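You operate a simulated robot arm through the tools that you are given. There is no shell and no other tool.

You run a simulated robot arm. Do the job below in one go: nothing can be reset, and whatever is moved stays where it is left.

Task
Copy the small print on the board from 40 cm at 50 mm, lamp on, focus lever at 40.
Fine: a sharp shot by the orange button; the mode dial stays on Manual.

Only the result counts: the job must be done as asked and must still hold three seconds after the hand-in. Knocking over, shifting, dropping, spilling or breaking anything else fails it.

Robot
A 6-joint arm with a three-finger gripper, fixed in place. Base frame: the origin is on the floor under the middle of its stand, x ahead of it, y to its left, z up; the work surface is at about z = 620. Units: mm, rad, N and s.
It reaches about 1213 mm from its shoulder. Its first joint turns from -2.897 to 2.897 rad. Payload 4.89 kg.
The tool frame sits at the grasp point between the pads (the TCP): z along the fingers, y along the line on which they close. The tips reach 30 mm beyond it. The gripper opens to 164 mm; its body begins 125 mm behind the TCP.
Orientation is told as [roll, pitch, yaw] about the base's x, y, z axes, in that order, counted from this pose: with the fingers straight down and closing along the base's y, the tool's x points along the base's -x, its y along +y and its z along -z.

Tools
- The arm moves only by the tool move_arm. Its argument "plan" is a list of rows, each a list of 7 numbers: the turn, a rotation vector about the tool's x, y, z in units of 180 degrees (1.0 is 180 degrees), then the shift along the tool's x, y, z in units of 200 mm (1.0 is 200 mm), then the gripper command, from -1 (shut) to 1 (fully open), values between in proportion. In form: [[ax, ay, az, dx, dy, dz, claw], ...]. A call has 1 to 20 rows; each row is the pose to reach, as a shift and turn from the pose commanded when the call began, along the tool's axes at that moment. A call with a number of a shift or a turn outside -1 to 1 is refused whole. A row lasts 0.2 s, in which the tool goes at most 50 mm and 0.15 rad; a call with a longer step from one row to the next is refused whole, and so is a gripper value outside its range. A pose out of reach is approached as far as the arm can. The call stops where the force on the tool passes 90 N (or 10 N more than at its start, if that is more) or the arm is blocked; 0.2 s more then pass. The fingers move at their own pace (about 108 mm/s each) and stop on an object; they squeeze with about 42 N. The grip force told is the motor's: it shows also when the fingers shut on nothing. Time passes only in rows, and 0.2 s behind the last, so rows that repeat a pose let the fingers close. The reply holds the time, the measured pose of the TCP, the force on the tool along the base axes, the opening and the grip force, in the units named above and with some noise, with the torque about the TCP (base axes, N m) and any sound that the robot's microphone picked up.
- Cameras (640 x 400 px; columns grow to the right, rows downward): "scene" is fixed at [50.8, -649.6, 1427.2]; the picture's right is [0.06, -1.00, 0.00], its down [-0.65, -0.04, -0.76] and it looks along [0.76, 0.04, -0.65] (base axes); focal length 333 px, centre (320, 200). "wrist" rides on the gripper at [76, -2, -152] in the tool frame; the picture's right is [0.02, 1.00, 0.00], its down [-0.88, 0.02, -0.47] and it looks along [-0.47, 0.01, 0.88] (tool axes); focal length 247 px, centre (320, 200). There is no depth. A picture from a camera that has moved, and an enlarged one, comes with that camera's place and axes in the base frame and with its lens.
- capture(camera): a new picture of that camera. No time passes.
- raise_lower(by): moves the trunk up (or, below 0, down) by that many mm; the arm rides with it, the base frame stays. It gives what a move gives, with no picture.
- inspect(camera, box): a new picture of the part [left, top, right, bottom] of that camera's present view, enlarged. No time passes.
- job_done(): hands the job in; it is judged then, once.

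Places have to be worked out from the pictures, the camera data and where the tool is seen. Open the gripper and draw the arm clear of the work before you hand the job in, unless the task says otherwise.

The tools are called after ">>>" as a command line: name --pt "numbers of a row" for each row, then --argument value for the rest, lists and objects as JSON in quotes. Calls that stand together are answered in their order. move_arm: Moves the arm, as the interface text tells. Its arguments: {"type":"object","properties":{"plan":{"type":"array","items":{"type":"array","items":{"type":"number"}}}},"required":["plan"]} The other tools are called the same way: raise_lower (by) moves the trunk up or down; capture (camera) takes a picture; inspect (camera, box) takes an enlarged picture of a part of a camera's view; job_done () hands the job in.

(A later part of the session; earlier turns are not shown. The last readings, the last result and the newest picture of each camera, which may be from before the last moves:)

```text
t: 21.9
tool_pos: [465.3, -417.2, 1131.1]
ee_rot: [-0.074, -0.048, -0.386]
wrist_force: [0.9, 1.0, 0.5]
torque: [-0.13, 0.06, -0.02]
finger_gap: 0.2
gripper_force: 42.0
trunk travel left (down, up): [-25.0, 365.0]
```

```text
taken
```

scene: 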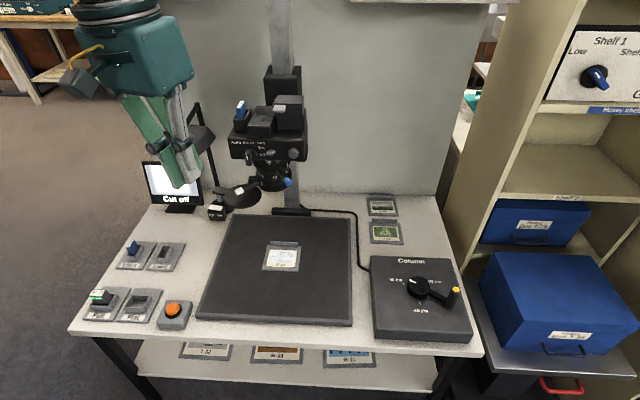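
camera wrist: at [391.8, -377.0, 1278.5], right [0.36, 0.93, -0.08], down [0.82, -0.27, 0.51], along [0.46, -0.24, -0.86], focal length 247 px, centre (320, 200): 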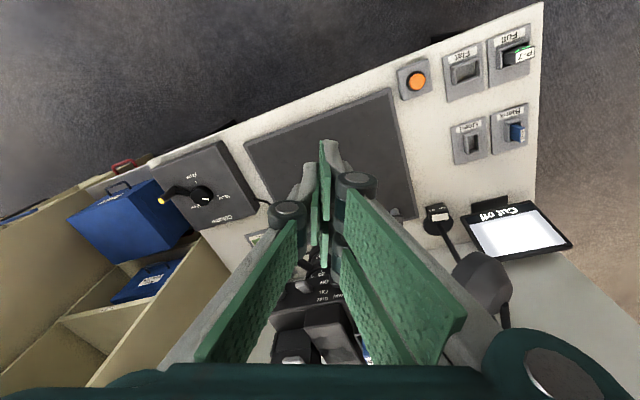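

The path is clear. I carry on towards the crank, keeping x≈450 and yawing so the tool faces outward.

>>> move_arm --pt "0 0 0.0315 -0.045 -0.157 0.047 -1" --pt "0 0 0.063 -0.091 -0.314 0.094 -1" --pt "0 0 0.0945 -0.136 -0.47 0.141 -1" --pt "0 0 0.126 -0.181 -0.627 0.188 -1" --pt "0 0 0.1575 -0.227 -0.784 0.235 -1" --pt "0 0 0.189 -0.272 -0.941 0.282 -1"

>>> capture --camera "wrist"

```text
t: 23.3
tool_pos: [446.1, -616.2, 1087.4]
ee_rot: [-0.037, -0.081, -0.978]
wrist_force: [-0.3, 2.1, 0.9]
torque: [-0.29, -0.04, -0.03]
finger_gap: 0.0
gripper_force: 41.6
trunk travel left (down, up): [-25.0, 365.0]
```

```text
taken
camera wrist: at [399.0, -540.4, 1233.6], right [0.82, 0.57, -0.04], down [0.5, -0.68, 0.54], along [0.29, -0.46, -0.84], focal length 247 px, centre (320, 200)
```

wrist: 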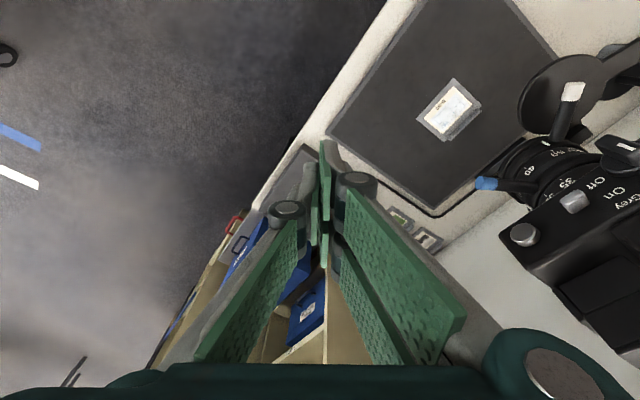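

The closed fingers hide the crank, so I open the gripper on the way and come nearer for a good view.

>>> move_arm --pt "0 0 0 -0.13 -0.062 0.096 -1" --pt "0 0 0 -0.26 -0.123 0.192 -0.5" --pt "0 0 0 -0.39 -0.185 0.288 0" --pt "0 0 0 -0.519 -0.247 0.384 0.5" --pt "0 0 0 -0.649 -0.308 0.48 1" --pt "0 0 0 -0.779 -0.37 0.576 1"

>>> capture --camera "wrist"

>>> capture --camera "scene"

```text
t: 24.7
tool_pos: [475.0, -798.3, 992.1]
ee_rot: [-0.037, -0.081, -0.979]
wrist_force: [-0.7, 1.8, 1.7]
torque: [-0.26, -0.14, 0.01]
finger_gap: 163.9
gripper_force: 0.0
trunk travel left (down, up): [-25.0, 365.0]
```

```text
taken
camera wrist: at [428.0, -723.3, 1137.3], right [0.82, 0.57, -0.04], down [0.5, -0.68, 0.54], along [0.29, -0.46, -0.84], focal length 247 px, centre (320, 200)
```

wrist: 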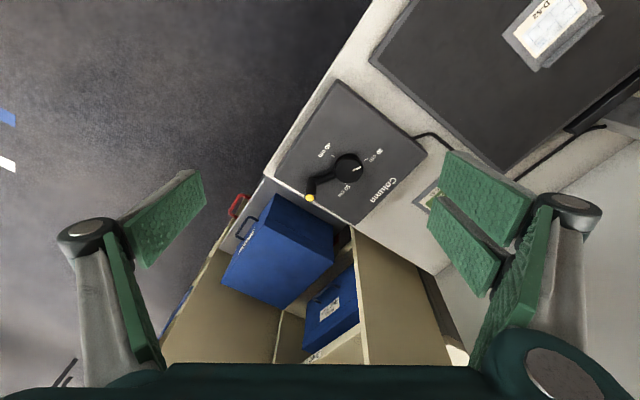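

```text
taken
```

scene: 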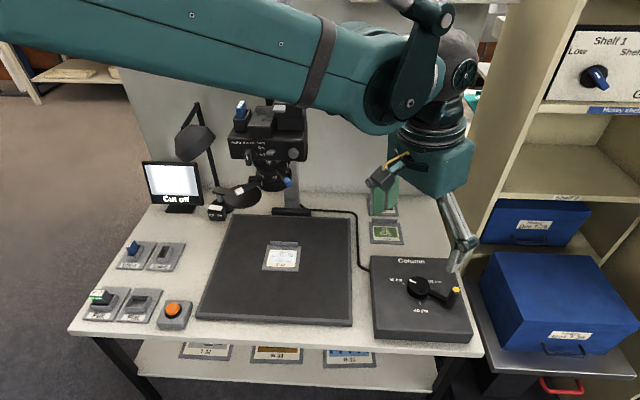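

Now the crank is in view. I enlarge it in both cameras to fix the handle, the hub and the marks.

>>> inspect --camera "wrist" --box '[270, 80, 430, 230]'

>>> inspect --camera "scene" --box '[360, 240, 490, 350]'

```text
2.67 times, centred on (350, 155) of wrist
camera zoom: at [428.0, -723.3, 1137.3], right [0.82, 0.57, -0.04], down [0.5, -0.68, 0.54], along [0.29, -0.46, -0.84], focal length 659 px, centre (240, 320)
```

zoom: 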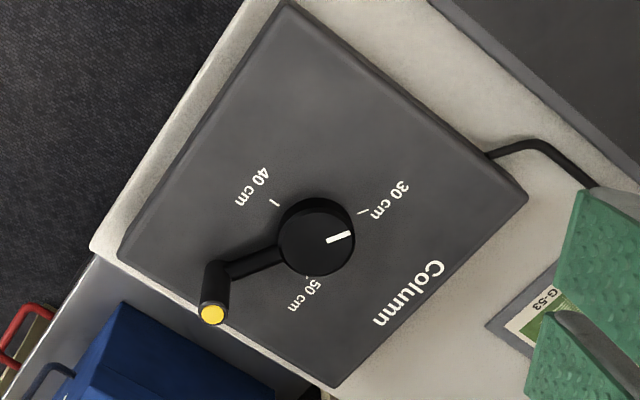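

```text
3.64 times, centred on (425, 295) of scene
camera zoom: at [50.8, -649.6, 1427.2], right [0.06, -1.0, 0.0], down [-0.65, -0.04, -0.76], along [0.76, 0.04, -0.65], focal length 1209 px, centre (-62, -146)
```

zoom: 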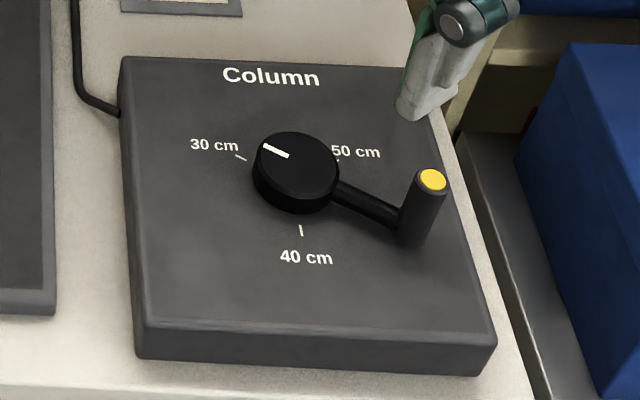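

The handle top is at about (554,−962,719), the hub at about (596,−885), radius ≈ 88; the pointer is opposite the handle. 40 cm needs +120° (counter-clockwise from above), ending with the handle near (684,−885). I go above the handle to test reach.

>>> move_arm --pt "0 0 0 -0.118 -0.015 0.133 1" --pt "0 0 0 -0.236 -0.03 0.266 1" --pt "0 0 0 -0.354 -0.045 0.399 0.5" --pt "0 0 0 -0.472 -0.06 0.531 0" --pt "0 0 0 -0.59 -0.075 0.664 0" --pt "0 0 0 -0.708 -0.09 0.797 0" --pt "0 0 0 -0.826 -0.105 0.93 0"

>>> capture --camera "wrist"

>>> capture --camera "scene"

```text
t: 26.3
tool_pos: [550.9, -960.5, 817.5]
ee_rot: [-0.037, -0.082, -0.976]
wrist_force: [-0.5, 1.1, 1.5]
torque: [-0.18, -0.11, -0.02]
finger_gap: 82.1
gripper_force: 0.2
trunk travel left (down, up): [-25.0, 365.0]
```

```text
taken
camera wrist: at [504.3, -885.4, 962.5], right [0.82, 0.57, -0.04], down [0.5, -0.68, 0.54], along [0.29, -0.46, -0.84], focal length 247 px, centre (320, 200)
```

wrist: 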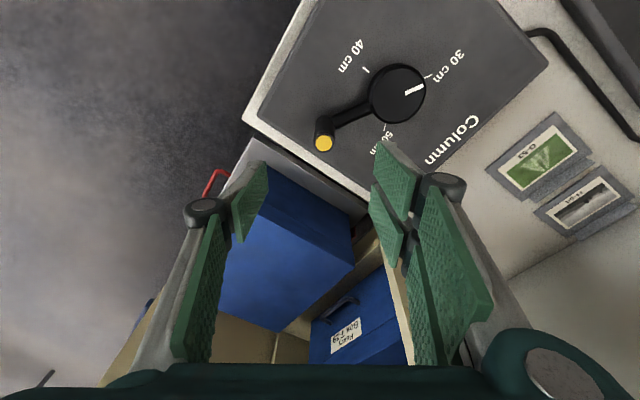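

```text
taken
```

scene: 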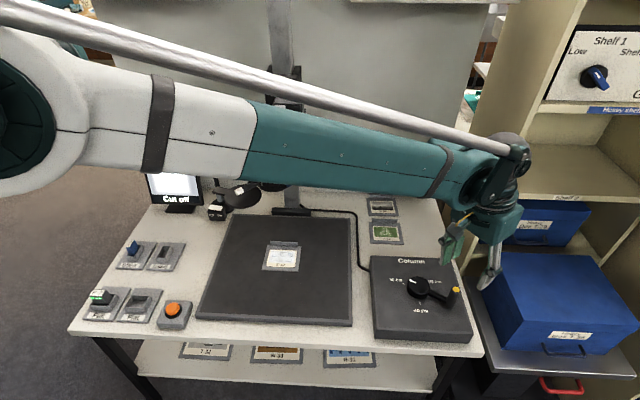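

The handle sits right under the tool, and this pose is reachable. I make a dry run of the whole 120° arc just above the handle top (tips at about z 735) to check reach.

>>> move_arm --pt "0 0 0 0.007 0.0057 0.13 0" --pt "0 0 0 0.0141 0.0114 0.2595 0" --pt "0 0 0 -0.1465 0.1563 0.2674 0" --pt "0 0 0 -0.2206 0.3717 0.2655 0" --pt "0 0 0 -0.1776 0.5949 0.2537 0" --pt "0 0 0 -0.029 0.7664 0.2351 0"

>>> capture --camera "scene"

>>> capture --camera "wrist"

```text
t: 27.7
tool_pos: [681.0, -887.9, 769.2]
ee_rot: [-0.034, -0.08, -0.98]
wrist_force: [-1.8, -2.1, -1.4]
torque: [0.34, -0.25, 0.03]
finger_gap: 81.8
gripper_force: 0.1
trunk travel left (down, up): [-25.0, 365.0]
```

```text
taken
```

scene: 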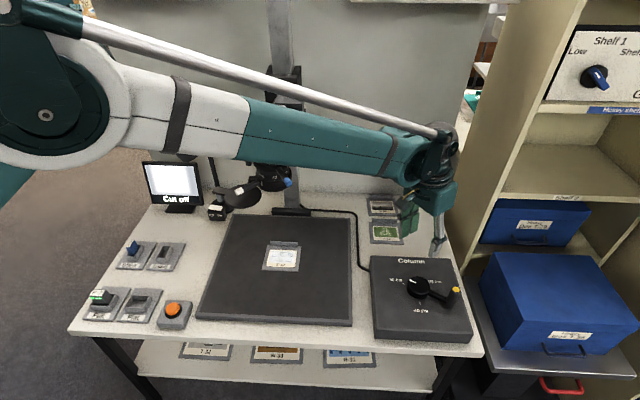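

```text
taken
camera wrist: at [633.0, -812.7, 914.7], right [0.82, 0.57, -0.04], down [0.5, -0.68, 0.54], along [0.29, -0.46, -0.84], focal length 247 px, centre (320, 200)
```

wrist: 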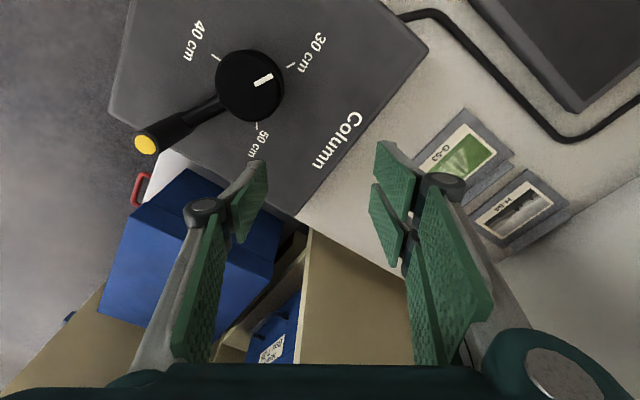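

The whole arc is reachable. I go back along it to the handle and lower with the fingers open either side, to TCP height about 712.

>>> move_arm --pt "0 0 0 -0.1486 -0.1715 0.0186 0" --pt "0 0 0 -0.1916 -0.3947 0.0304 0" --pt "0 0 0 -0.1175 -0.6101 0.0323 0" --pt "0 0 0 0.0431 -0.755 0.0244 0" --pt "0 0 0 0.0431 -0.755 0.0244 0"

>>> capture --camera "wrist"

>>> inspect --camera "scene" --box '[360, 210, 520, 340]'

```text
t: 28.9
tool_pos: [550.9, -961.6, 766.0]
ee_rot: [-0.036, -0.081, -0.978]
wrist_force: [0.0, -0.2, -0.1]
torque: [0.06, 0.04, -0.03]
finger_gap: 82.1
gripper_force: 0.2
trunk travel left (down, up): [-25.0, 365.0]
```

```text
taken
camera wrist: at [503.6, -887.1, 912.3], right [0.82, 0.57, -0.04], down [0.5, -0.68, 0.54], along [0.28, -0.46, -0.84], focal length 247 px, centre (320, 200)
```

wrist: 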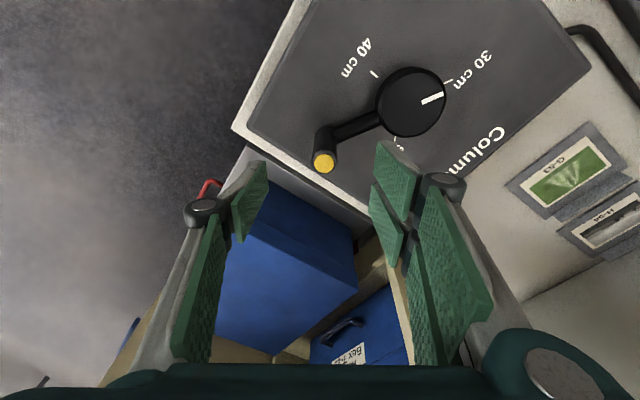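

```text
3.08 times, centred on (440, 275) of scene
camera zoom: at [50.8, -649.6, 1427.2], right [0.06, -1.0, 0.0], down [-0.65, -0.04, -0.76], along [0.76, 0.04, -0.65], focal length 1023 px, centre (-49, -31)
```

zoom: 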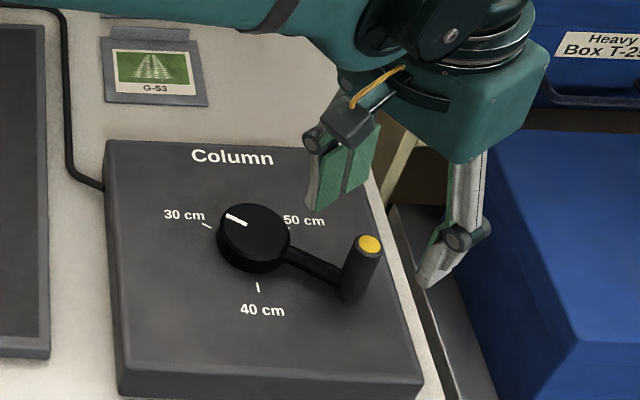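

The handle is at about (550.5,−959.5). I lower the open fingers around it, to TCP height 712.

>>> move_arm --pt "0 0 0 0.0157 0.0069 0.134 0" --pt "0 0 0 0.0315 0.0139 0.268 0" --pt "0 0 0 0.0315 0.0139 0.268 0"

>>> capture --camera "wrist"

>>> inspect --camera "scene" --box '[360, 210, 520, 340]'

```text
t: 29.7
tool_pos: [550.5, -961.2, 714.2]
ee_rot: [-0.035, -0.081, -0.976]
wrist_force: [0.3, 0.9, -0.4]
torque: [0.0, 0.0, -0.01]
finger_gap: 81.9
gripper_force: 0.0
trunk travel left (down, up): [-25.0, 365.0]
```

```text
taken
camera wrist: at [503.5, -885.5, 859.4], right [0.82, 0.57, -0.04], down [0.5, -0.68, 0.54], along [0.29, -0.46, -0.84], focal length 247 px, centre (320, 200)
```

wrist: 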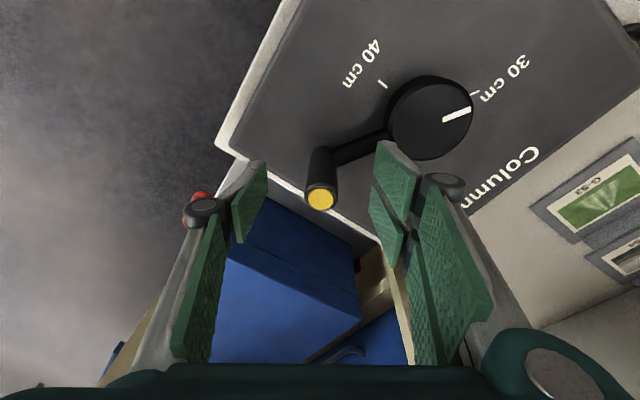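

```text
3.08 times, centred on (440, 275) of scene
camera zoom: at [50.8, -649.6, 1427.2], right [0.06, -1.0, 0.0], down [-0.65, -0.04, -0.76], along [0.76, 0.04, -0.65], focal length 1023 px, centre (-49, -31)
```

zoom: 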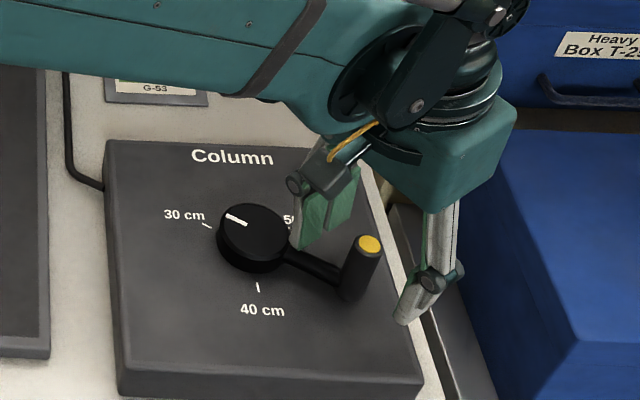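

The handle is centred between the fingers. I close the grip on it.

>>> move_arm --pt "0 0 0 0 0 0 -0.4" --pt "0 0 0 0 0 0 -1" --pt "0 0 0 0 0 0 -1" --pt "0 0 0 0 0 0 -1"

>>> capture --camera "wrist"

>>> inspect --camera "scene" --box '[360, 210, 520, 340]'

```text
t: 30.7
tool_pos: [551.3, -959.5, 714.9]
ee_rot: [-0.037, -0.082, -0.978]
wrist_force: [12.6, 13.9, -7.0]
torque: [0.86, -1.63, -0.13]
finger_gap: 22.8
gripper_force: 45.0
trunk travel left (down, up): [-25.0, 365.0]
```

```text
taken
camera wrist: at [504.8, -884.9, 859.2], right [0.82, 0.57, -0.04], down [0.5, -0.68, 0.54], along [0.29, -0.46, -0.84], focal length 247 px, centre (320, 200)
```

wrist: 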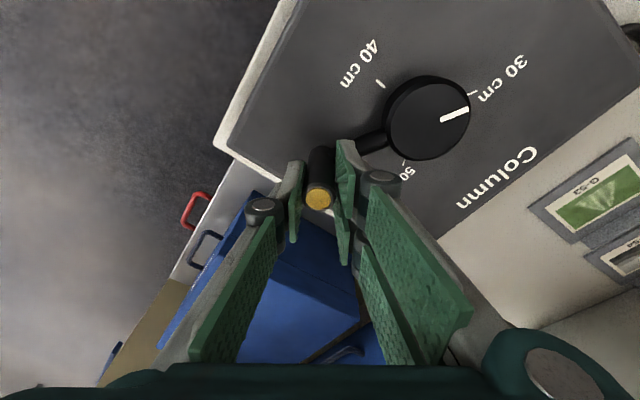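

```text
3.08 times, centred on (440, 275) of scene
camera zoom: at [50.8, -649.6, 1427.2], right [0.06, -1.0, 0.0], down [-0.65, -0.04, -0.76], along [0.76, 0.04, -0.65], focal length 1023 px, centre (-49, -31)
```

zoom: 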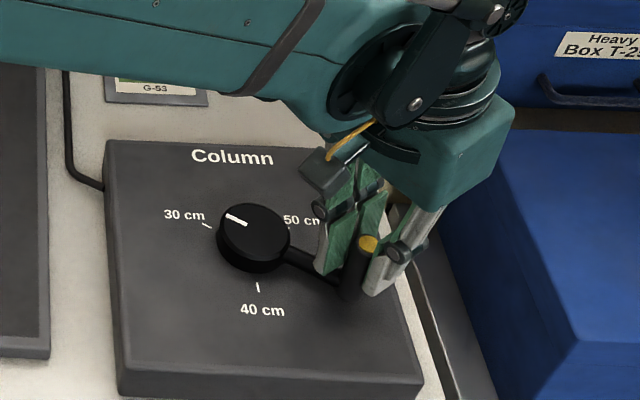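

The grip holds the handle (22.8 mm post). I start turning: 30° along the arc about the hub, and check the forces.

>>> move_arm --pt "0 0 0 -0.0645 0.0409 0.0038 -1" --pt "0 0 0 -0.121 0.0925 0.0065 -1" --pt "0 0 0 -0.1677 0.1531 0.0081 -1"

>>> capture --camera "wrist"

>>> capture --camera "scene"

```text
t: 31.5
tool_pos: [593.6, -974.4, 713.8]
ee_rot: [-0.037, -0.083, -0.978]
wrist_force: [-8.8, -29.0, -1.4]
torque: [0.77, -0.63, 0.43]
finger_gap: 23.0
gripper_force: 44.8
trunk travel left (down, up): [-25.0, 365.0]
```

```text
taken
camera wrist: at [546.2, -898.6, 859.4], right [0.82, 0.57, -0.04], down [0.5, -0.68, 0.54], along [0.28, -0.46, -0.84], focal length 247 px, centre (320, 200)
```

wrist: 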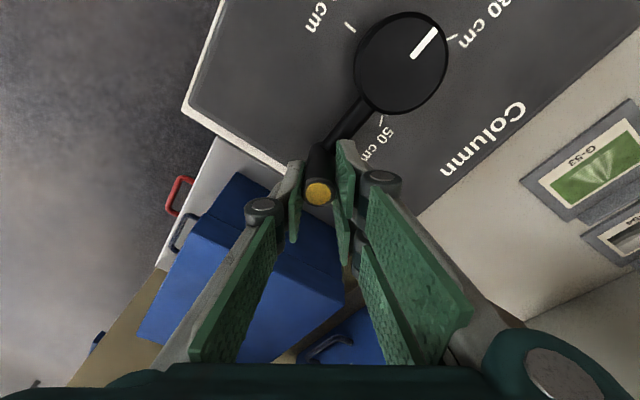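

```text
taken
```

scene: 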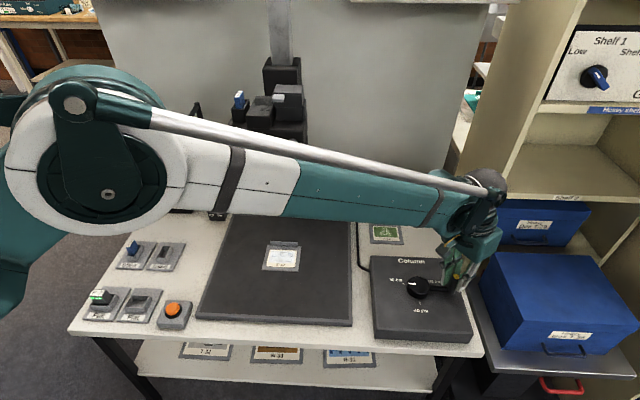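

The crank turned about 30° and the column moves. The readings put the hub nearer (600,−887), so I go on 50° about that centre.

>>> move_arm --pt "0 0 0 -0.0548 0.048 0.0027 -1" --pt "0 0 0 -0.085 0.1182 0.0026 -1" --pt "0 0 0 -0.1026 0.1925 0.0013 -1" --pt "0 0 0 -0.107 0.2686 -0.0011 -1" --pt "0 0 0 -0.0978 0.3442 -0.0047 -1"

>>> capture --camera "wrist"

>>> inspect --camera "scene" --box '[360, 230, 520, 350]'

```text
t: 32.7
tool_pos: [664.2, -949.4, 713.7]
ee_rot: [-0.037, -0.082, -0.977]
wrist_force: [-4.7, -6.7, 8.4]
torque: [1.07, -0.69, 0.4]
finger_gap: 22.8
gripper_force: 44.4
trunk travel left (down, up): [-25.0, 365.0]
```

```text
taken
camera wrist: at [617.3, -873.8, 859.2], right [0.82, 0.57, -0.04], down [0.5, -0.68, 0.54], along [0.29, -0.46, -0.84], focal length 247 px, centre (320, 200)
```

wrist: 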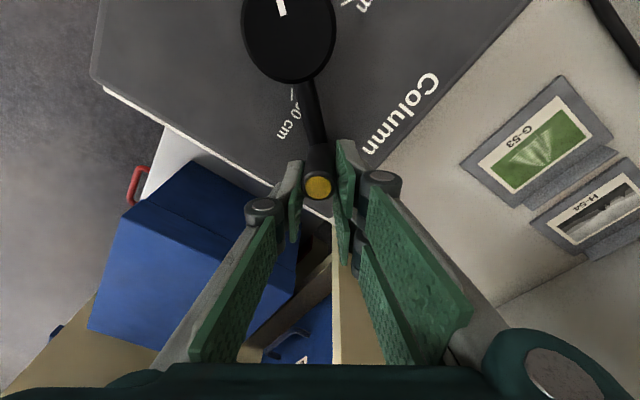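

```text
3.33 times, centred on (440, 290) of scene
camera zoom: at [50.8, -649.6, 1427.2], right [0.06, -1.0, 0.0], down [-0.65, -0.04, -0.76], along [0.76, 0.04, -0.65], focal length 1109 px, centre (-80, -100)
```

zoom: 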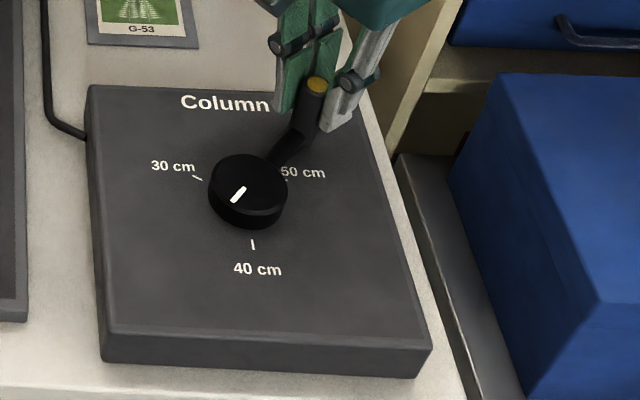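

Forces are small and the pointer nears 40 cm. I go on another 40° and then align by eye.

>>> move_arm --pt "0 0 0 0.0157 0.0757 -0.0041 -1" --pt "0 0 0 0.05 0.1442 -0.0095 -1" --pt "0 0 0 0.0956 0.2057 -0.0155 -1" --pt "0 0 0 0.1514 0.2585 -0.022 -1"

>>> inspect --camera "scene" --box '[380, 250, 460, 320]'

>>> capture --camera "scene"

```text
t: 33.7
tool_pos: [689.3, -895.9, 714.0]
ee_rot: [-0.034, -0.08, -0.977]
wrist_force: [-2.6, -9.0, 3.5]
torque: [1.82, -0.79, 0.4]
finger_gap: 22.5
gripper_force: 44.8
trunk travel left (down, up): [-25.0, 365.0]
```

```text
5.71 times, centred on (420, 285) of scene
camera zoom: at [50.8, -649.6, 1427.2], right [0.06, -1.0, 0.0], down [-0.65, -0.04, -0.76], along [0.76, 0.04, -0.65], focal length 1900 px, centre (-251, -286)
```

zoom: 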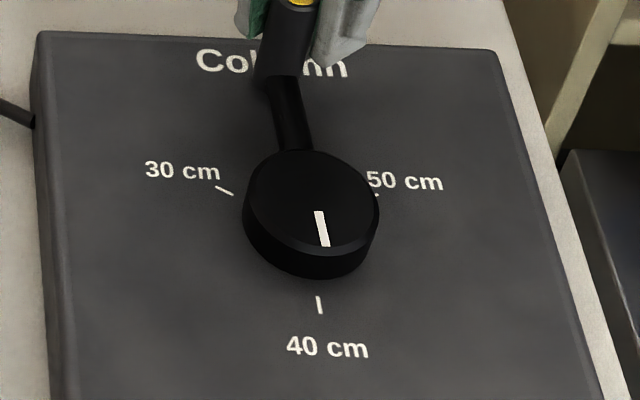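

```text
taken
```

scene: 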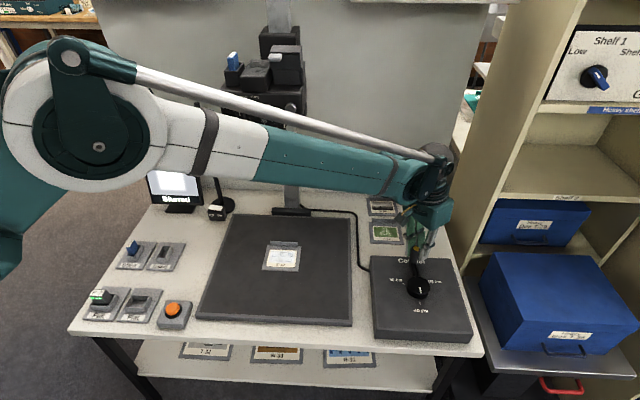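

The monitor now says "Blurred" (focus still off), and the pointer seems parallel to the 40 cm mark. I release the handle, rise, and check the pointer from above.

>>> move_arm --pt "0 0 0 0 0 0 -0.5" --pt "0 0 0 0 0 0 0" --pt "0 0 0 0 0 0 0" --pt "0 0 0 0 0 -0.15 0" --pt "0 0 0 0 0 -0.3 0" --pt "0 0 0 0.1 0 -0.5 0"

>>> capture --camera "wrist"

>>> inspect --camera "scene" --box '[380, 250, 460, 320]'

```text
t: 35.1
tool_pos: [677.9, -867.0, 808.3]
ee_rot: [-0.037, -0.08, -0.977]
wrist_force: [1.4, -1.4, -3.2]
torque: [0.19, 0.15, 0.01]
finger_gap: 81.9
gripper_force: 0.0
trunk travel left (down, up): [-25.0, 365.0]
```

```text
taken
camera wrist: at [632.0, -792.9, 954.5], right [0.82, 0.57, -0.04], down [0.5, -0.68, 0.54], along [0.28, -0.46, -0.84], focal length 247 px, centre (320, 200)
```

wrist: 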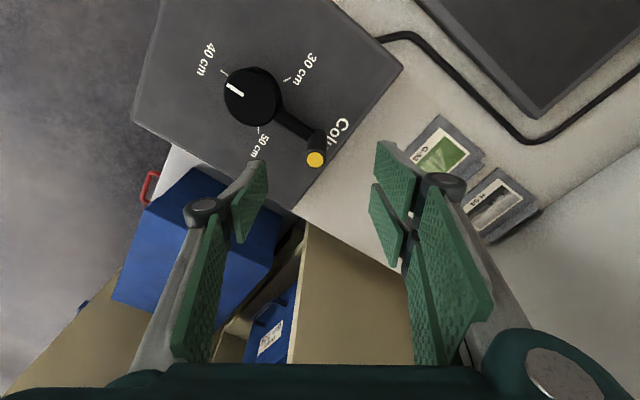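

```text
5.71 times, centred on (420, 285) of scene
camera zoom: at [50.8, -649.6, 1427.2], right [0.06, -1.0, 0.0], down [-0.65, -0.04, -0.76], along [0.76, 0.04, -0.65], focal length 1900 px, centre (-251, -286)
```

zoom: 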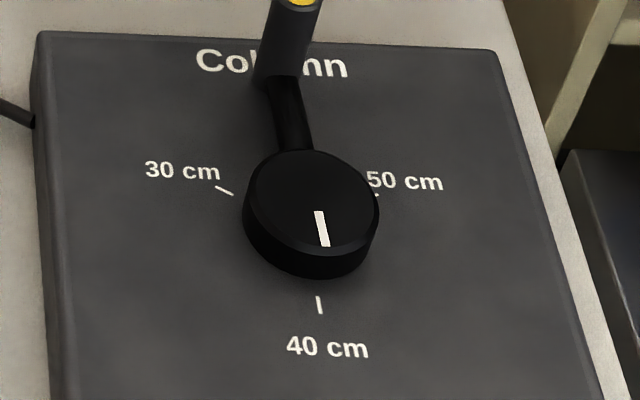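

The crank held its place. I enlarge the hub in both views to measure the pointer against the mark.

>>> inspect --camera "wrist" --box '[190, 40, 340, 150]'

>>> inspect --camera "scene" --box '[400, 270, 440, 310]'

>>> inspect --camera "scene" --box '[130, 150, 240, 230]'

```text
3.64 times, centred on (265, 95) of wrist
camera zoom: at [632.0, -792.9, 954.5], right [0.82, 0.57, -0.04], down [0.5, -0.68, 0.54], along [0.28, -0.46, -0.84], focal length 898 px, centre (520, 582)
```

zoom: 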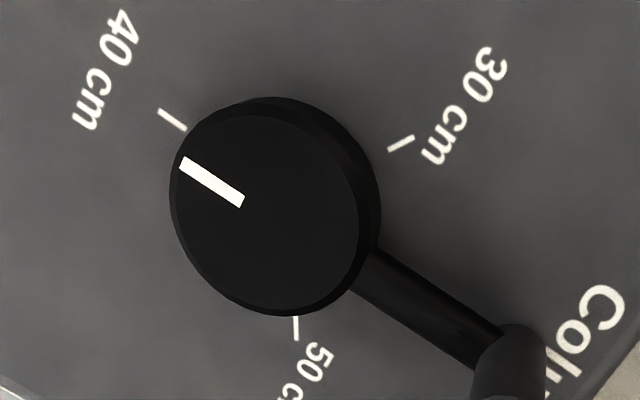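

```text
10.00 times, centred on (420, 290) of scene
camera zoom: at [50.8, -649.6, 1427.2], right [0.06, -1.0, 0.0], down [-0.65, -0.04, -0.76], along [0.76, 0.04, -0.65], focal length 3326 px, centre (-680, -700)
```

zoom: 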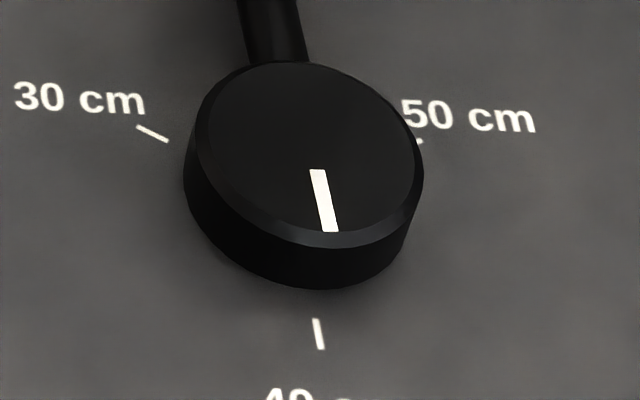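

```text
5.00 times, centred on (185, 190) of scene
camera zoom: at [50.8, -649.6, 1427.2], right [0.06, -1.0, 0.0], down [-0.65, -0.04, -0.76], along [0.76, 0.04, -0.65], focal length 1663 px, centre (995, 250)
```

zoom: 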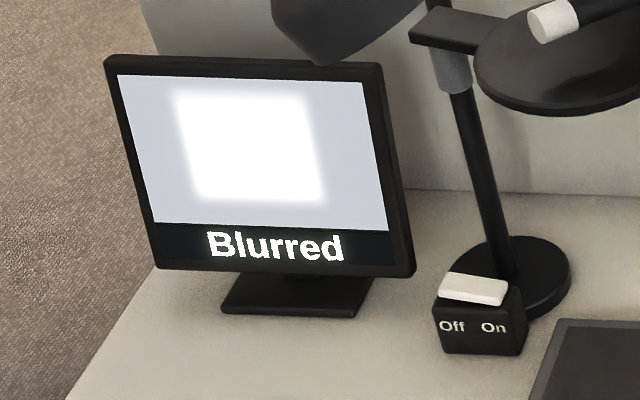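

The pointer reads 180–181° against the 40 cm mark at about 179–180°, so the column is set. I rise and draw back from the crank, shutting the gripper on the way.

>>> move_arm --pt "0 0 0 0.05 -0.03 -0.16 0" --pt "0 0 0 0.18 -0.11 -0.32 0" --pt "0 0 0 0.3 -0.18 -0.48 -0.5" --pt "0 0 0 0.42 -0.255 -0.64 -1" --pt "0 0 0 0.544 -0.331 -0.796 -1"

>>> capture --camera "scene"

```text
t: 36.3
tool_pos: [559.9, -799.5, 960.1]
ee_rot: [-0.035, -0.08, -0.977]
wrist_force: [2.4, -1.8, -2.5]
torque: [0.2, 0.29, 0.03]
finger_gap: 0.1
gripper_force: 42.0
trunk travel left (down, up): [-25.0, 365.0]
```

```text
taken
```

scene: 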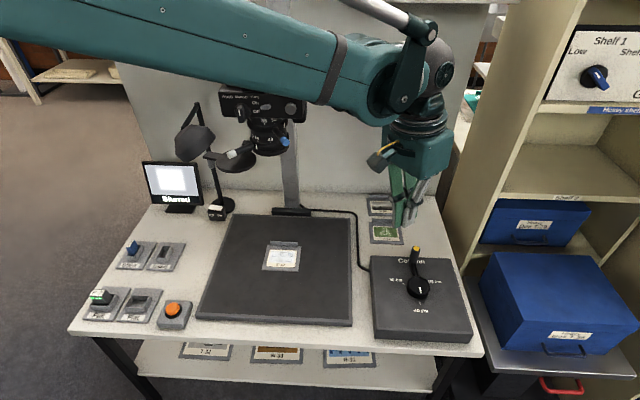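

Continue back to the free space in front of the stand camera.

>>> move_arm --pt "0 0 0 0.165 -0.013 -0.097 -1" --pt "0 0 0 0.33 -0.026 -0.193 -1" --pt "0 0 0 0.495 -0.039 -0.29 -1" --pt "0 0 0 0.659 -0.051 -0.387 -1" --pt "0 0 0 0.824 -0.064 -0.483 -1" --pt "0 0 0 0.989 -0.077 -0.58 -1"

>>> capture --camera "wrist"

>>> capture --camera "scene"

```text
t: 37.7
tool_pos: [433.4, -637.6, 1064.9]
ee_rot: [-0.037, -0.081, -0.977]
wrist_force: [1.3, -2.6, -1.3]
torque: [0.26, 0.19, 0.0]
finger_gap: 0.0
gripper_force: 41.8
trunk travel left (down, up): [-25.0, 365.0]
```

```text
taken
camera wrist: at [386.5, -562.1, 1209.8], right [0.82, 0.57, -0.04], down [0.5, -0.68, 0.54], along [0.28, -0.46, -0.84], focal length 247 px, centre (320, 200)
```

wrist: 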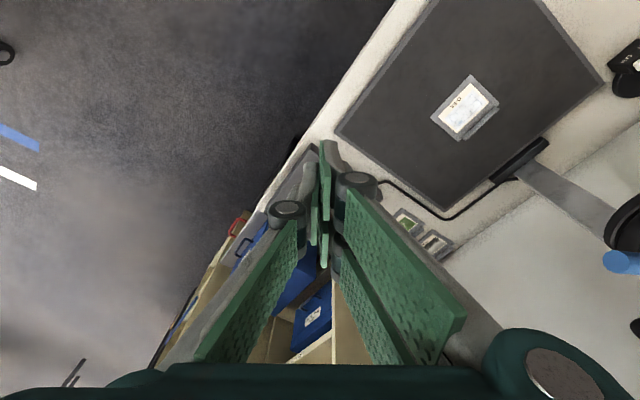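

```text
taken
```

scene: 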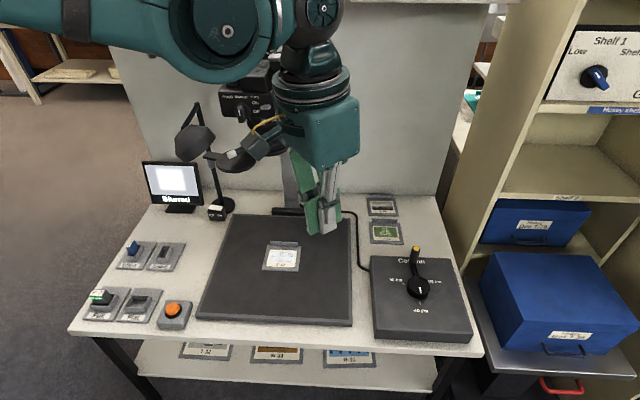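

I swing to y≈−450 while turning the yaw back to face the stand camera.

>>> move_arm --pt "0 0 -0.0389 0.101 0.058 -0.02 -1" --pt "0 0 -0.0778 0.2015 0.117 -0.04 -1" --pt "0 0 -0.1166 0.302 0.175 -0.06 -1" --pt "0 0 -0.1555 0.403 0.2335 -0.08 -1" --pt "0 0 -0.1944 0.504 0.292 -0.1 -1" --pt "0 0 -0.2333 0.6045 0.35 -0.119 -1" --pt "0 0 -0.2721 0.705 0.409 -0.139 -1" --pt "0 0 -0.311 0.806 0.467 -0.159 -1"

>>> capture --camera "wrist"

```text
t: 39.5
tool_pos: [424.7, -450.3, 1079.2]
ee_rot: [-0.087, -0.016, 0.001]
wrist_force: [0.6, -1.5, -0.8]
torque: [0.22, 0.11, -0.03]
finger_gap: 0.1
gripper_force: 42.2
trunk travel left (down, up): [-25.0, 365.0]
```

```text
taken
camera wrist: at [345.5, -438.7, 1229.8], right [-0.02, 1.0, -0.09], down [0.87, 0.06, 0.48], along [0.49, -0.07, -0.87], focal length 247 px, centre (320, 200)
```

wrist: 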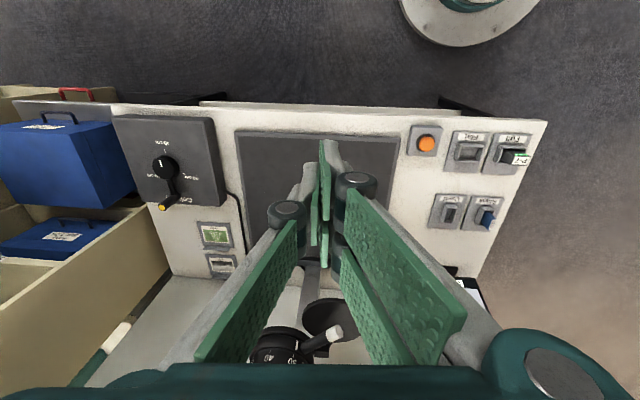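

I first remove the small leftover tilt, then pitch the tool up to 30° below level.

>>> move_arm --pt "-0.0277 0.005 0 0 0 0 -1"

>>> move_arm --pt "0 -0.0417 0 -0.03 -0.015 0.01 -1" --pt "0 -0.0833 0 -0.06 -0.03 0.02 -1" --pt "0 -0.125 0 -0.09 -0.045 0.03 -1" --pt "0 -0.1667 0 -0.12 -0.06 0.04 -1" --pt "0 -0.2083 0 -0.15 -0.075 0.05 -1" --pt "0 -0.25 0 -0.18 -0.09 0.06 -1" --pt "0 -0.2917 0 -0.21 -0.105 0.07 -1" --pt "0 -0.3333 0 -0.24 -0.12 0.08 -1"

>>> capture --camera "wrist"

>>> capture --camera "scene"

```text
t: 39.9
tool_pos: [422.9, -450.1, 1080.0]
ee_rot: [0.001, 0.0, -0.001]
wrist_force: [-0.9, 1.4, 1.1]
torque: [-0.13, -0.12, 0.02]
finger_gap: 0.0
gripper_force: 41.8
trunk travel left (down, up): [-25.0, 365.0]
```

```text
t: 41.7
tool_pos: [469.9, -473.7, 1061.8]
ee_rot: [-0.001, -1.049, -0.002]
wrist_force: [-0.2, 1.2, -0.3]
torque: [-0.1, 0.01, -0.14]
finger_gap: 0.0
gripper_force: 41.9
trunk travel left (down, up): [-25.0, 365.0]
```

```text
taken
camera wrist: at [299.3, -474.7, 1071.5], right [-0.01, 1.0, -0.02], down [0.03, 0.02, 1.0], along [1.0, 0.01, -0.03], focal length 247 px, centre (320, 200)
```

wrist: 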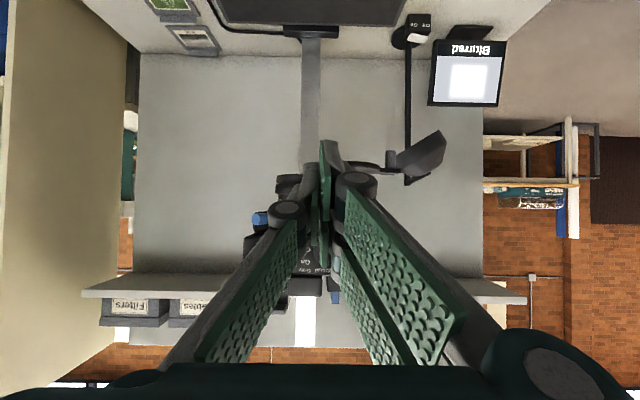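

```text
taken
```

scene: 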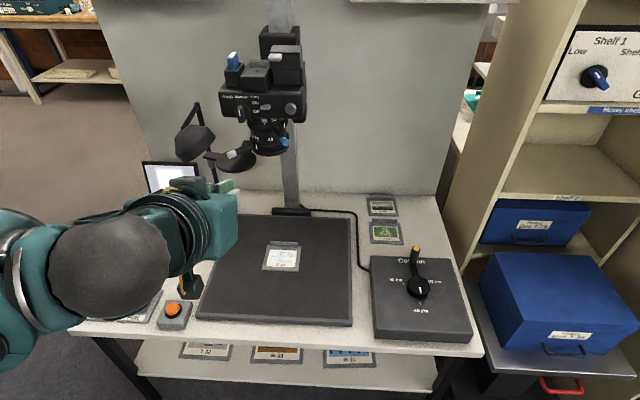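

I open the gripper for an unblocked look at the lens levers in their new place, and enlarge both views.

>>> move_arm --pt "0 0 0 0 0 0 0" --pt "0 0 0 0 0 0 1" --pt "0 0 0 0 0 0 1" --pt "0 0 0 0 0 0 1" --pt "0 0 0 0 0 0 1"

>>> inspect --camera "wrist" --box '[230, 140, 410, 270]'

>>> inspect --camera "scene" --box '[200, 70, 320, 190]'

```text
t: 42.9
tool_pos: [470.9, -472.7, 1062.1]
ee_rot: [0.0, -1.047, -0.002]
wrist_force: [0.7, 0.1, -0.1]
torque: [0.0, -0.06, 0.03]
finger_gap: 164.2
gripper_force: 0.0
trunk travel left (down, up): [-25.0, 365.0]
```

```text
3.08 times, centred on (320, 205) of wrist
camera zoom: at [299.4, -475.3, 1071.5], right [-0.01, 1.0, -0.02], down [0.03, 0.02, 1.0], along [1.0, 0.01, -0.03], focal length 760 px, centre (320, 185)
```

zoom: 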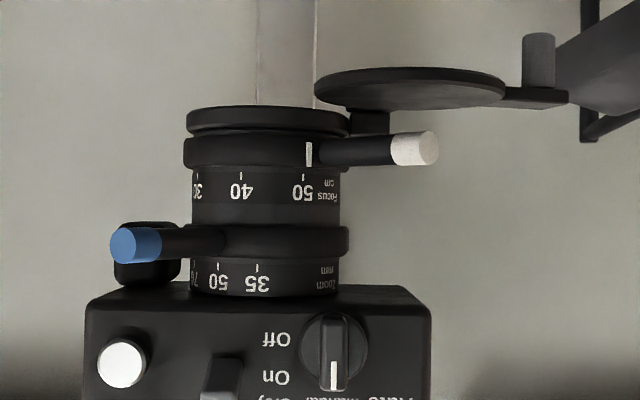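

```text
3.33 times, centred on (260, 130) of scene
camera zoom: at [50.8, -649.6, 1427.2], right [0.06, -1.0, 0.0], down [-0.65, -0.04, -0.76], along [0.76, 0.04, -0.65], focal length 1109 px, centre (520, 433)
```

zoom: 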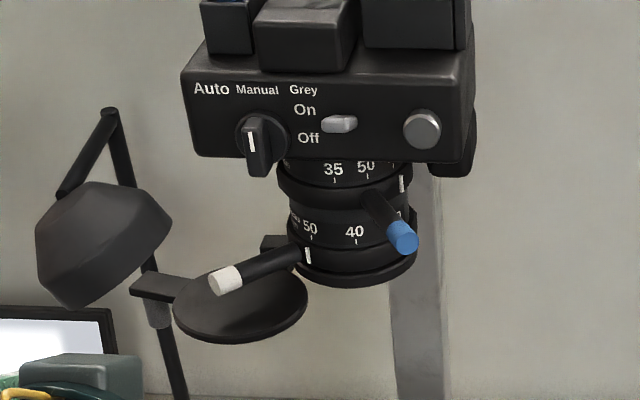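

The white lever's tip is at about (635,−426,1043), the blue's at about (620,−553,1088), and the lens axis near (690,−498). Focus needs about −45° (from 50 to 40) and zoom +30° (from 70 to 50). I shut the gripper and roll −90° again, so the thin side pushes the white lever from its +y side.

>>> move_arm --pt "0 0 -0.04167 -0.023 0.037 0.02 0" --pt "0 0 -0.08333 -0.046 0.073 0.041 -1" --pt "0 0 -0.125 -0.069 0.11 0.061 -1" --pt "0 0 -0.16667 -0.0915 0.147 0.082 -1" --pt "0 0 -0.20833 -0.114 0.183 0.102 -1" --pt "0 0 -0.25 -0.137 0.22 0.123 -1" --pt "0 0 -0.29167 -0.16 0.257 0.143 -1" --pt "0 0 -0.33333 -0.183 0.293 0.164 -1" --pt "0 0 -0.375 -0.206 0.33 0.184 -1" --pt "0 0 -0.41667 -0.229 0.367 0.205 -1" --pt "0 0 -0.45833 -0.252 0.403 0.225 -1" --pt "0 0 -0.5 -0.2745 0.44 0.2455 -1"

>>> capture --camera "wrist"

>>> capture --camera "scene"

```text
t: 45.5
tool_pos: [547.6, -394.7, 1085.7]
ee_rot: [-1.047, 0.002, 1.568]
wrist_force: [-0.4, -0.4, -0.1]
torque: [0.01, 0.0, 0.04]
finger_gap: 0.0
gripper_force: 41.9
trunk travel left (down, up): [-25.0, 365.0]
```

```text
taken
camera wrist: at [415.2, -471.2, 1164.4], right [-0.5, -0.02, -0.87], down [-0.42, 0.88, 0.22], along [0.76, 0.47, -0.45], focal length 247 px, centre (320, 200)
```

wrist: 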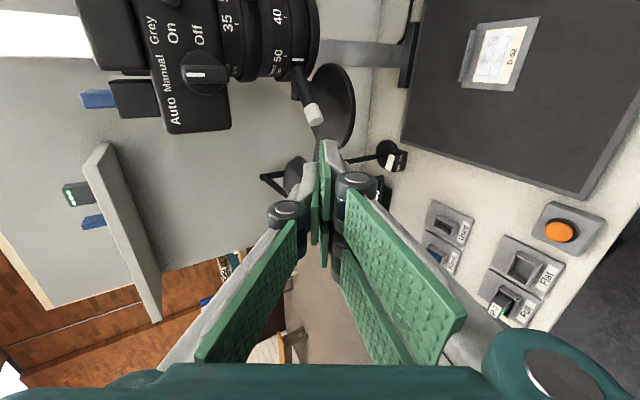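

```text
taken
```

scene: 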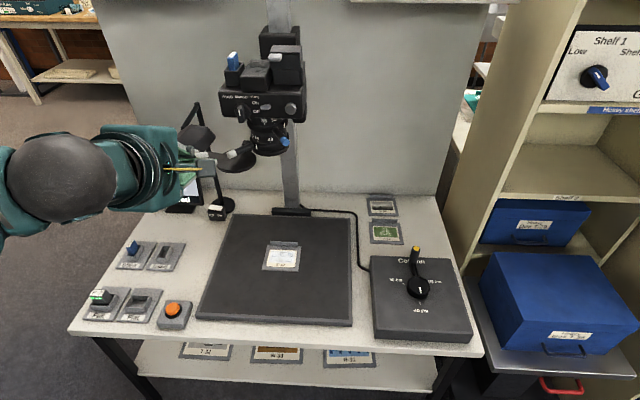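

The wrist view confirms the white lever tip at about (635,−431,1042). I slide past it on its +y side, finger tips reaching x≈641, still about 20 mm clear of it.

>>> move_arm --pt "0 0 0 -0.1035 0 0 -1" --pt "0 0 0 -0.1035 -0.039 0.18 -1" --pt "0 0 0 -0.1035 -0.0777 0.3617 -1" --pt "0 0 0 -0.1035 -0.0777 0.3617 -1"

>>> capture --camera "wrist"

>>> inspect --camera "scene" --box '[180, 90, 320, 190]'

```text
t: 46.5
tool_pos: [612.7, -364.7, 1063.9]
ee_rot: [-1.049, 0.001, 1.568]
wrist_force: [-0.7, 0.7, 1.4]
torque: [-0.04, 0.01, -0.03]
finger_gap: 0.2
gripper_force: 42.1
trunk travel left (down, up): [-25.0, 365.0]
```

```text
taken
camera wrist: at [479.6, -441.3, 1140.5], right [-0.5, -0.02, -0.87], down [-0.42, 0.88, 0.22], along [0.76, 0.47, -0.45], focal length 247 px, centre (320, 200)
```

wrist: 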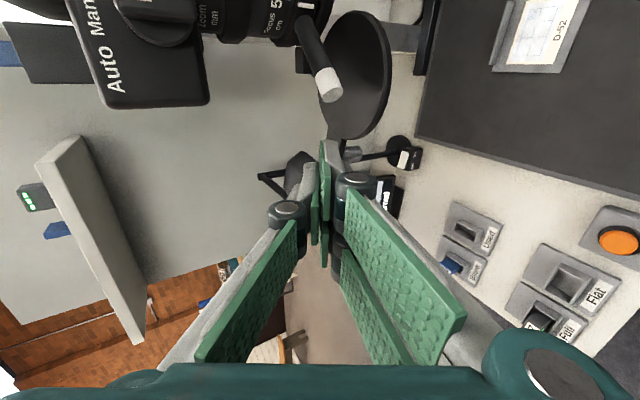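

```text
4.00 times, centred on (250, 140) of scene
camera zoom: at [50.8, -649.6, 1427.2], right [0.06, -1.0, 0.0], down [-0.65, -0.04, -0.76], along [0.76, 0.04, -0.65], focal length 1330 px, centre (600, 440)
```

zoom: 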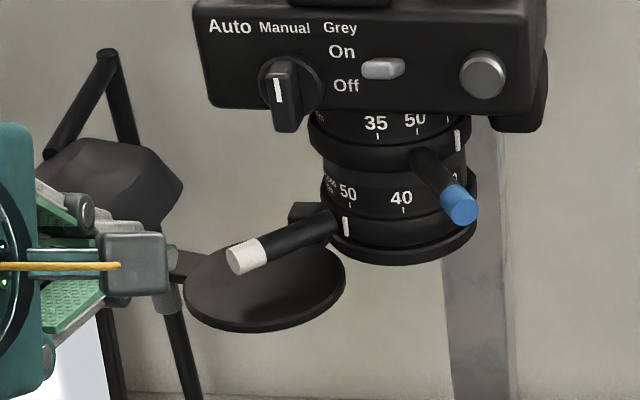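

The finger strip is beside the lever with nothing else in the way. I push slowly towards −y and watch force and index.

>>> move_arm --pt "0 0 0 0.07 0 0 -1" --pt "0 0 0 0.12 0 0 -1" --pt "0 0 0 0.16 0 0 -1" --pt "0 0 0 0.2 0 0 -1" --pt "0 0 0 0.24 0 0 -1"

>>> capture --camera "wrist"

>>> inspect --camera "scene" --box '[180, 90, 320, 190]'

```text
t: 47.7
tool_pos: [611.7, -413.6, 1064.3]
ee_rot: [-1.048, 0.001, 1.569]
wrist_force: [-0.7, 0.7, 0.2]
torque: [-0.08, -0.02, -0.14]
finger_gap: 0.0
gripper_force: 42.1
trunk travel left (down, up): [-25.0, 365.0]
```

```text
taken
camera wrist: at [479.0, -490.2, 1141.6], right [-0.5, -0.02, -0.87], down [-0.42, 0.88, 0.22], along [0.76, 0.47, -0.45], focal length 247 px, centre (320, 200)
```

wrist: 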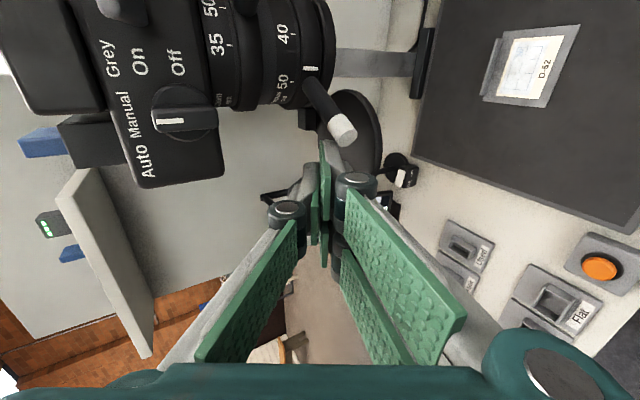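

```text
4.00 times, centred on (250, 140) of scene
camera zoom: at [50.8, -649.6, 1427.2], right [0.06, -1.0, 0.0], down [-0.65, -0.04, -0.76], along [0.76, 0.04, -0.65], focal length 1330 px, centre (600, 440)
```

zoom: 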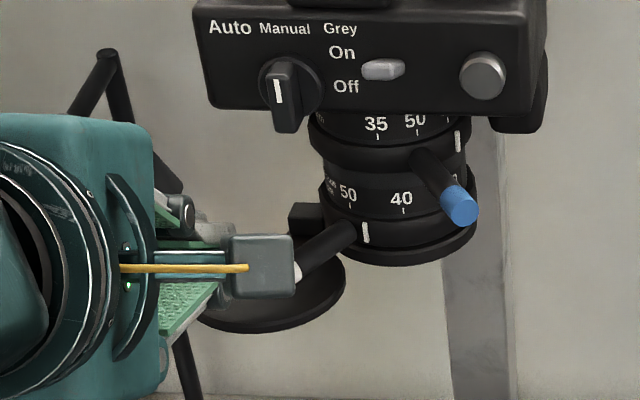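

The lever is moving easily; the index is about a third of the way from 50 to 40. I push on 18 mm.

>>> move_arm --pt "0 0 0 0.03 0 0 -1" --pt "0 0 0 0.06 0 0 -1" --pt "0 0 0 0.09 0 0 -1" --pt "0 0 0 0.09 0 0 -1"

>>> inspect --camera "wrist" --box '[190, 0, 370, 160]'

>>> inspect --camera "scene" --box '[230, 110, 310, 170]'

```text
t: 48.7
tool_pos: [610.9, -429.6, 1063.3]
ee_rot: [-1.048, 0.0, 1.569]
wrist_force: [-0.5, -0.7, 0.0]
torque: [0.0, -0.01, -0.01]
finger_gap: 0.0
gripper_force: 42.4
trunk travel left (down, up): [-25.0, 365.0]
```

```text
2.50 times, centred on (280, 80) of wrist
camera zoom: at [478.2, -506.6, 1140.4], right [-0.5, -0.02, -0.87], down [-0.42, 0.88, 0.22], along [0.76, 0.47, -0.45], focal length 617 px, centre (420, 500)
```

zoom: 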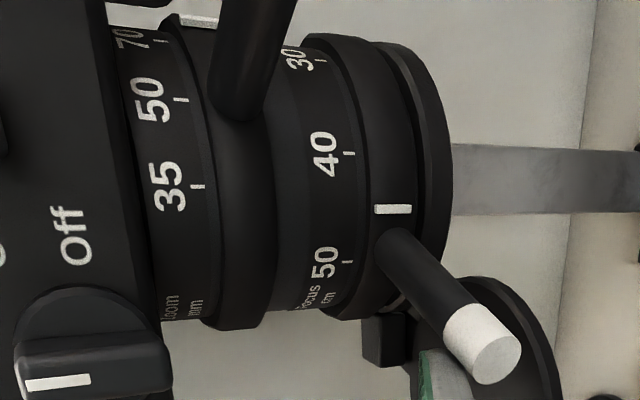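

```text
6.67 times, centred on (270, 140) of scene
camera zoom: at [50.8, -649.6, 1427.2], right [0.06, -1.0, 0.0], down [-0.65, -0.04, -0.76], along [0.76, 0.04, -0.65], focal length 2217 px, centre (653, 600)
```

zoom: 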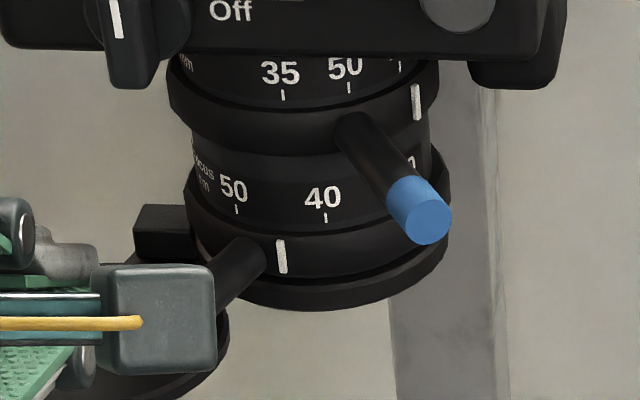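

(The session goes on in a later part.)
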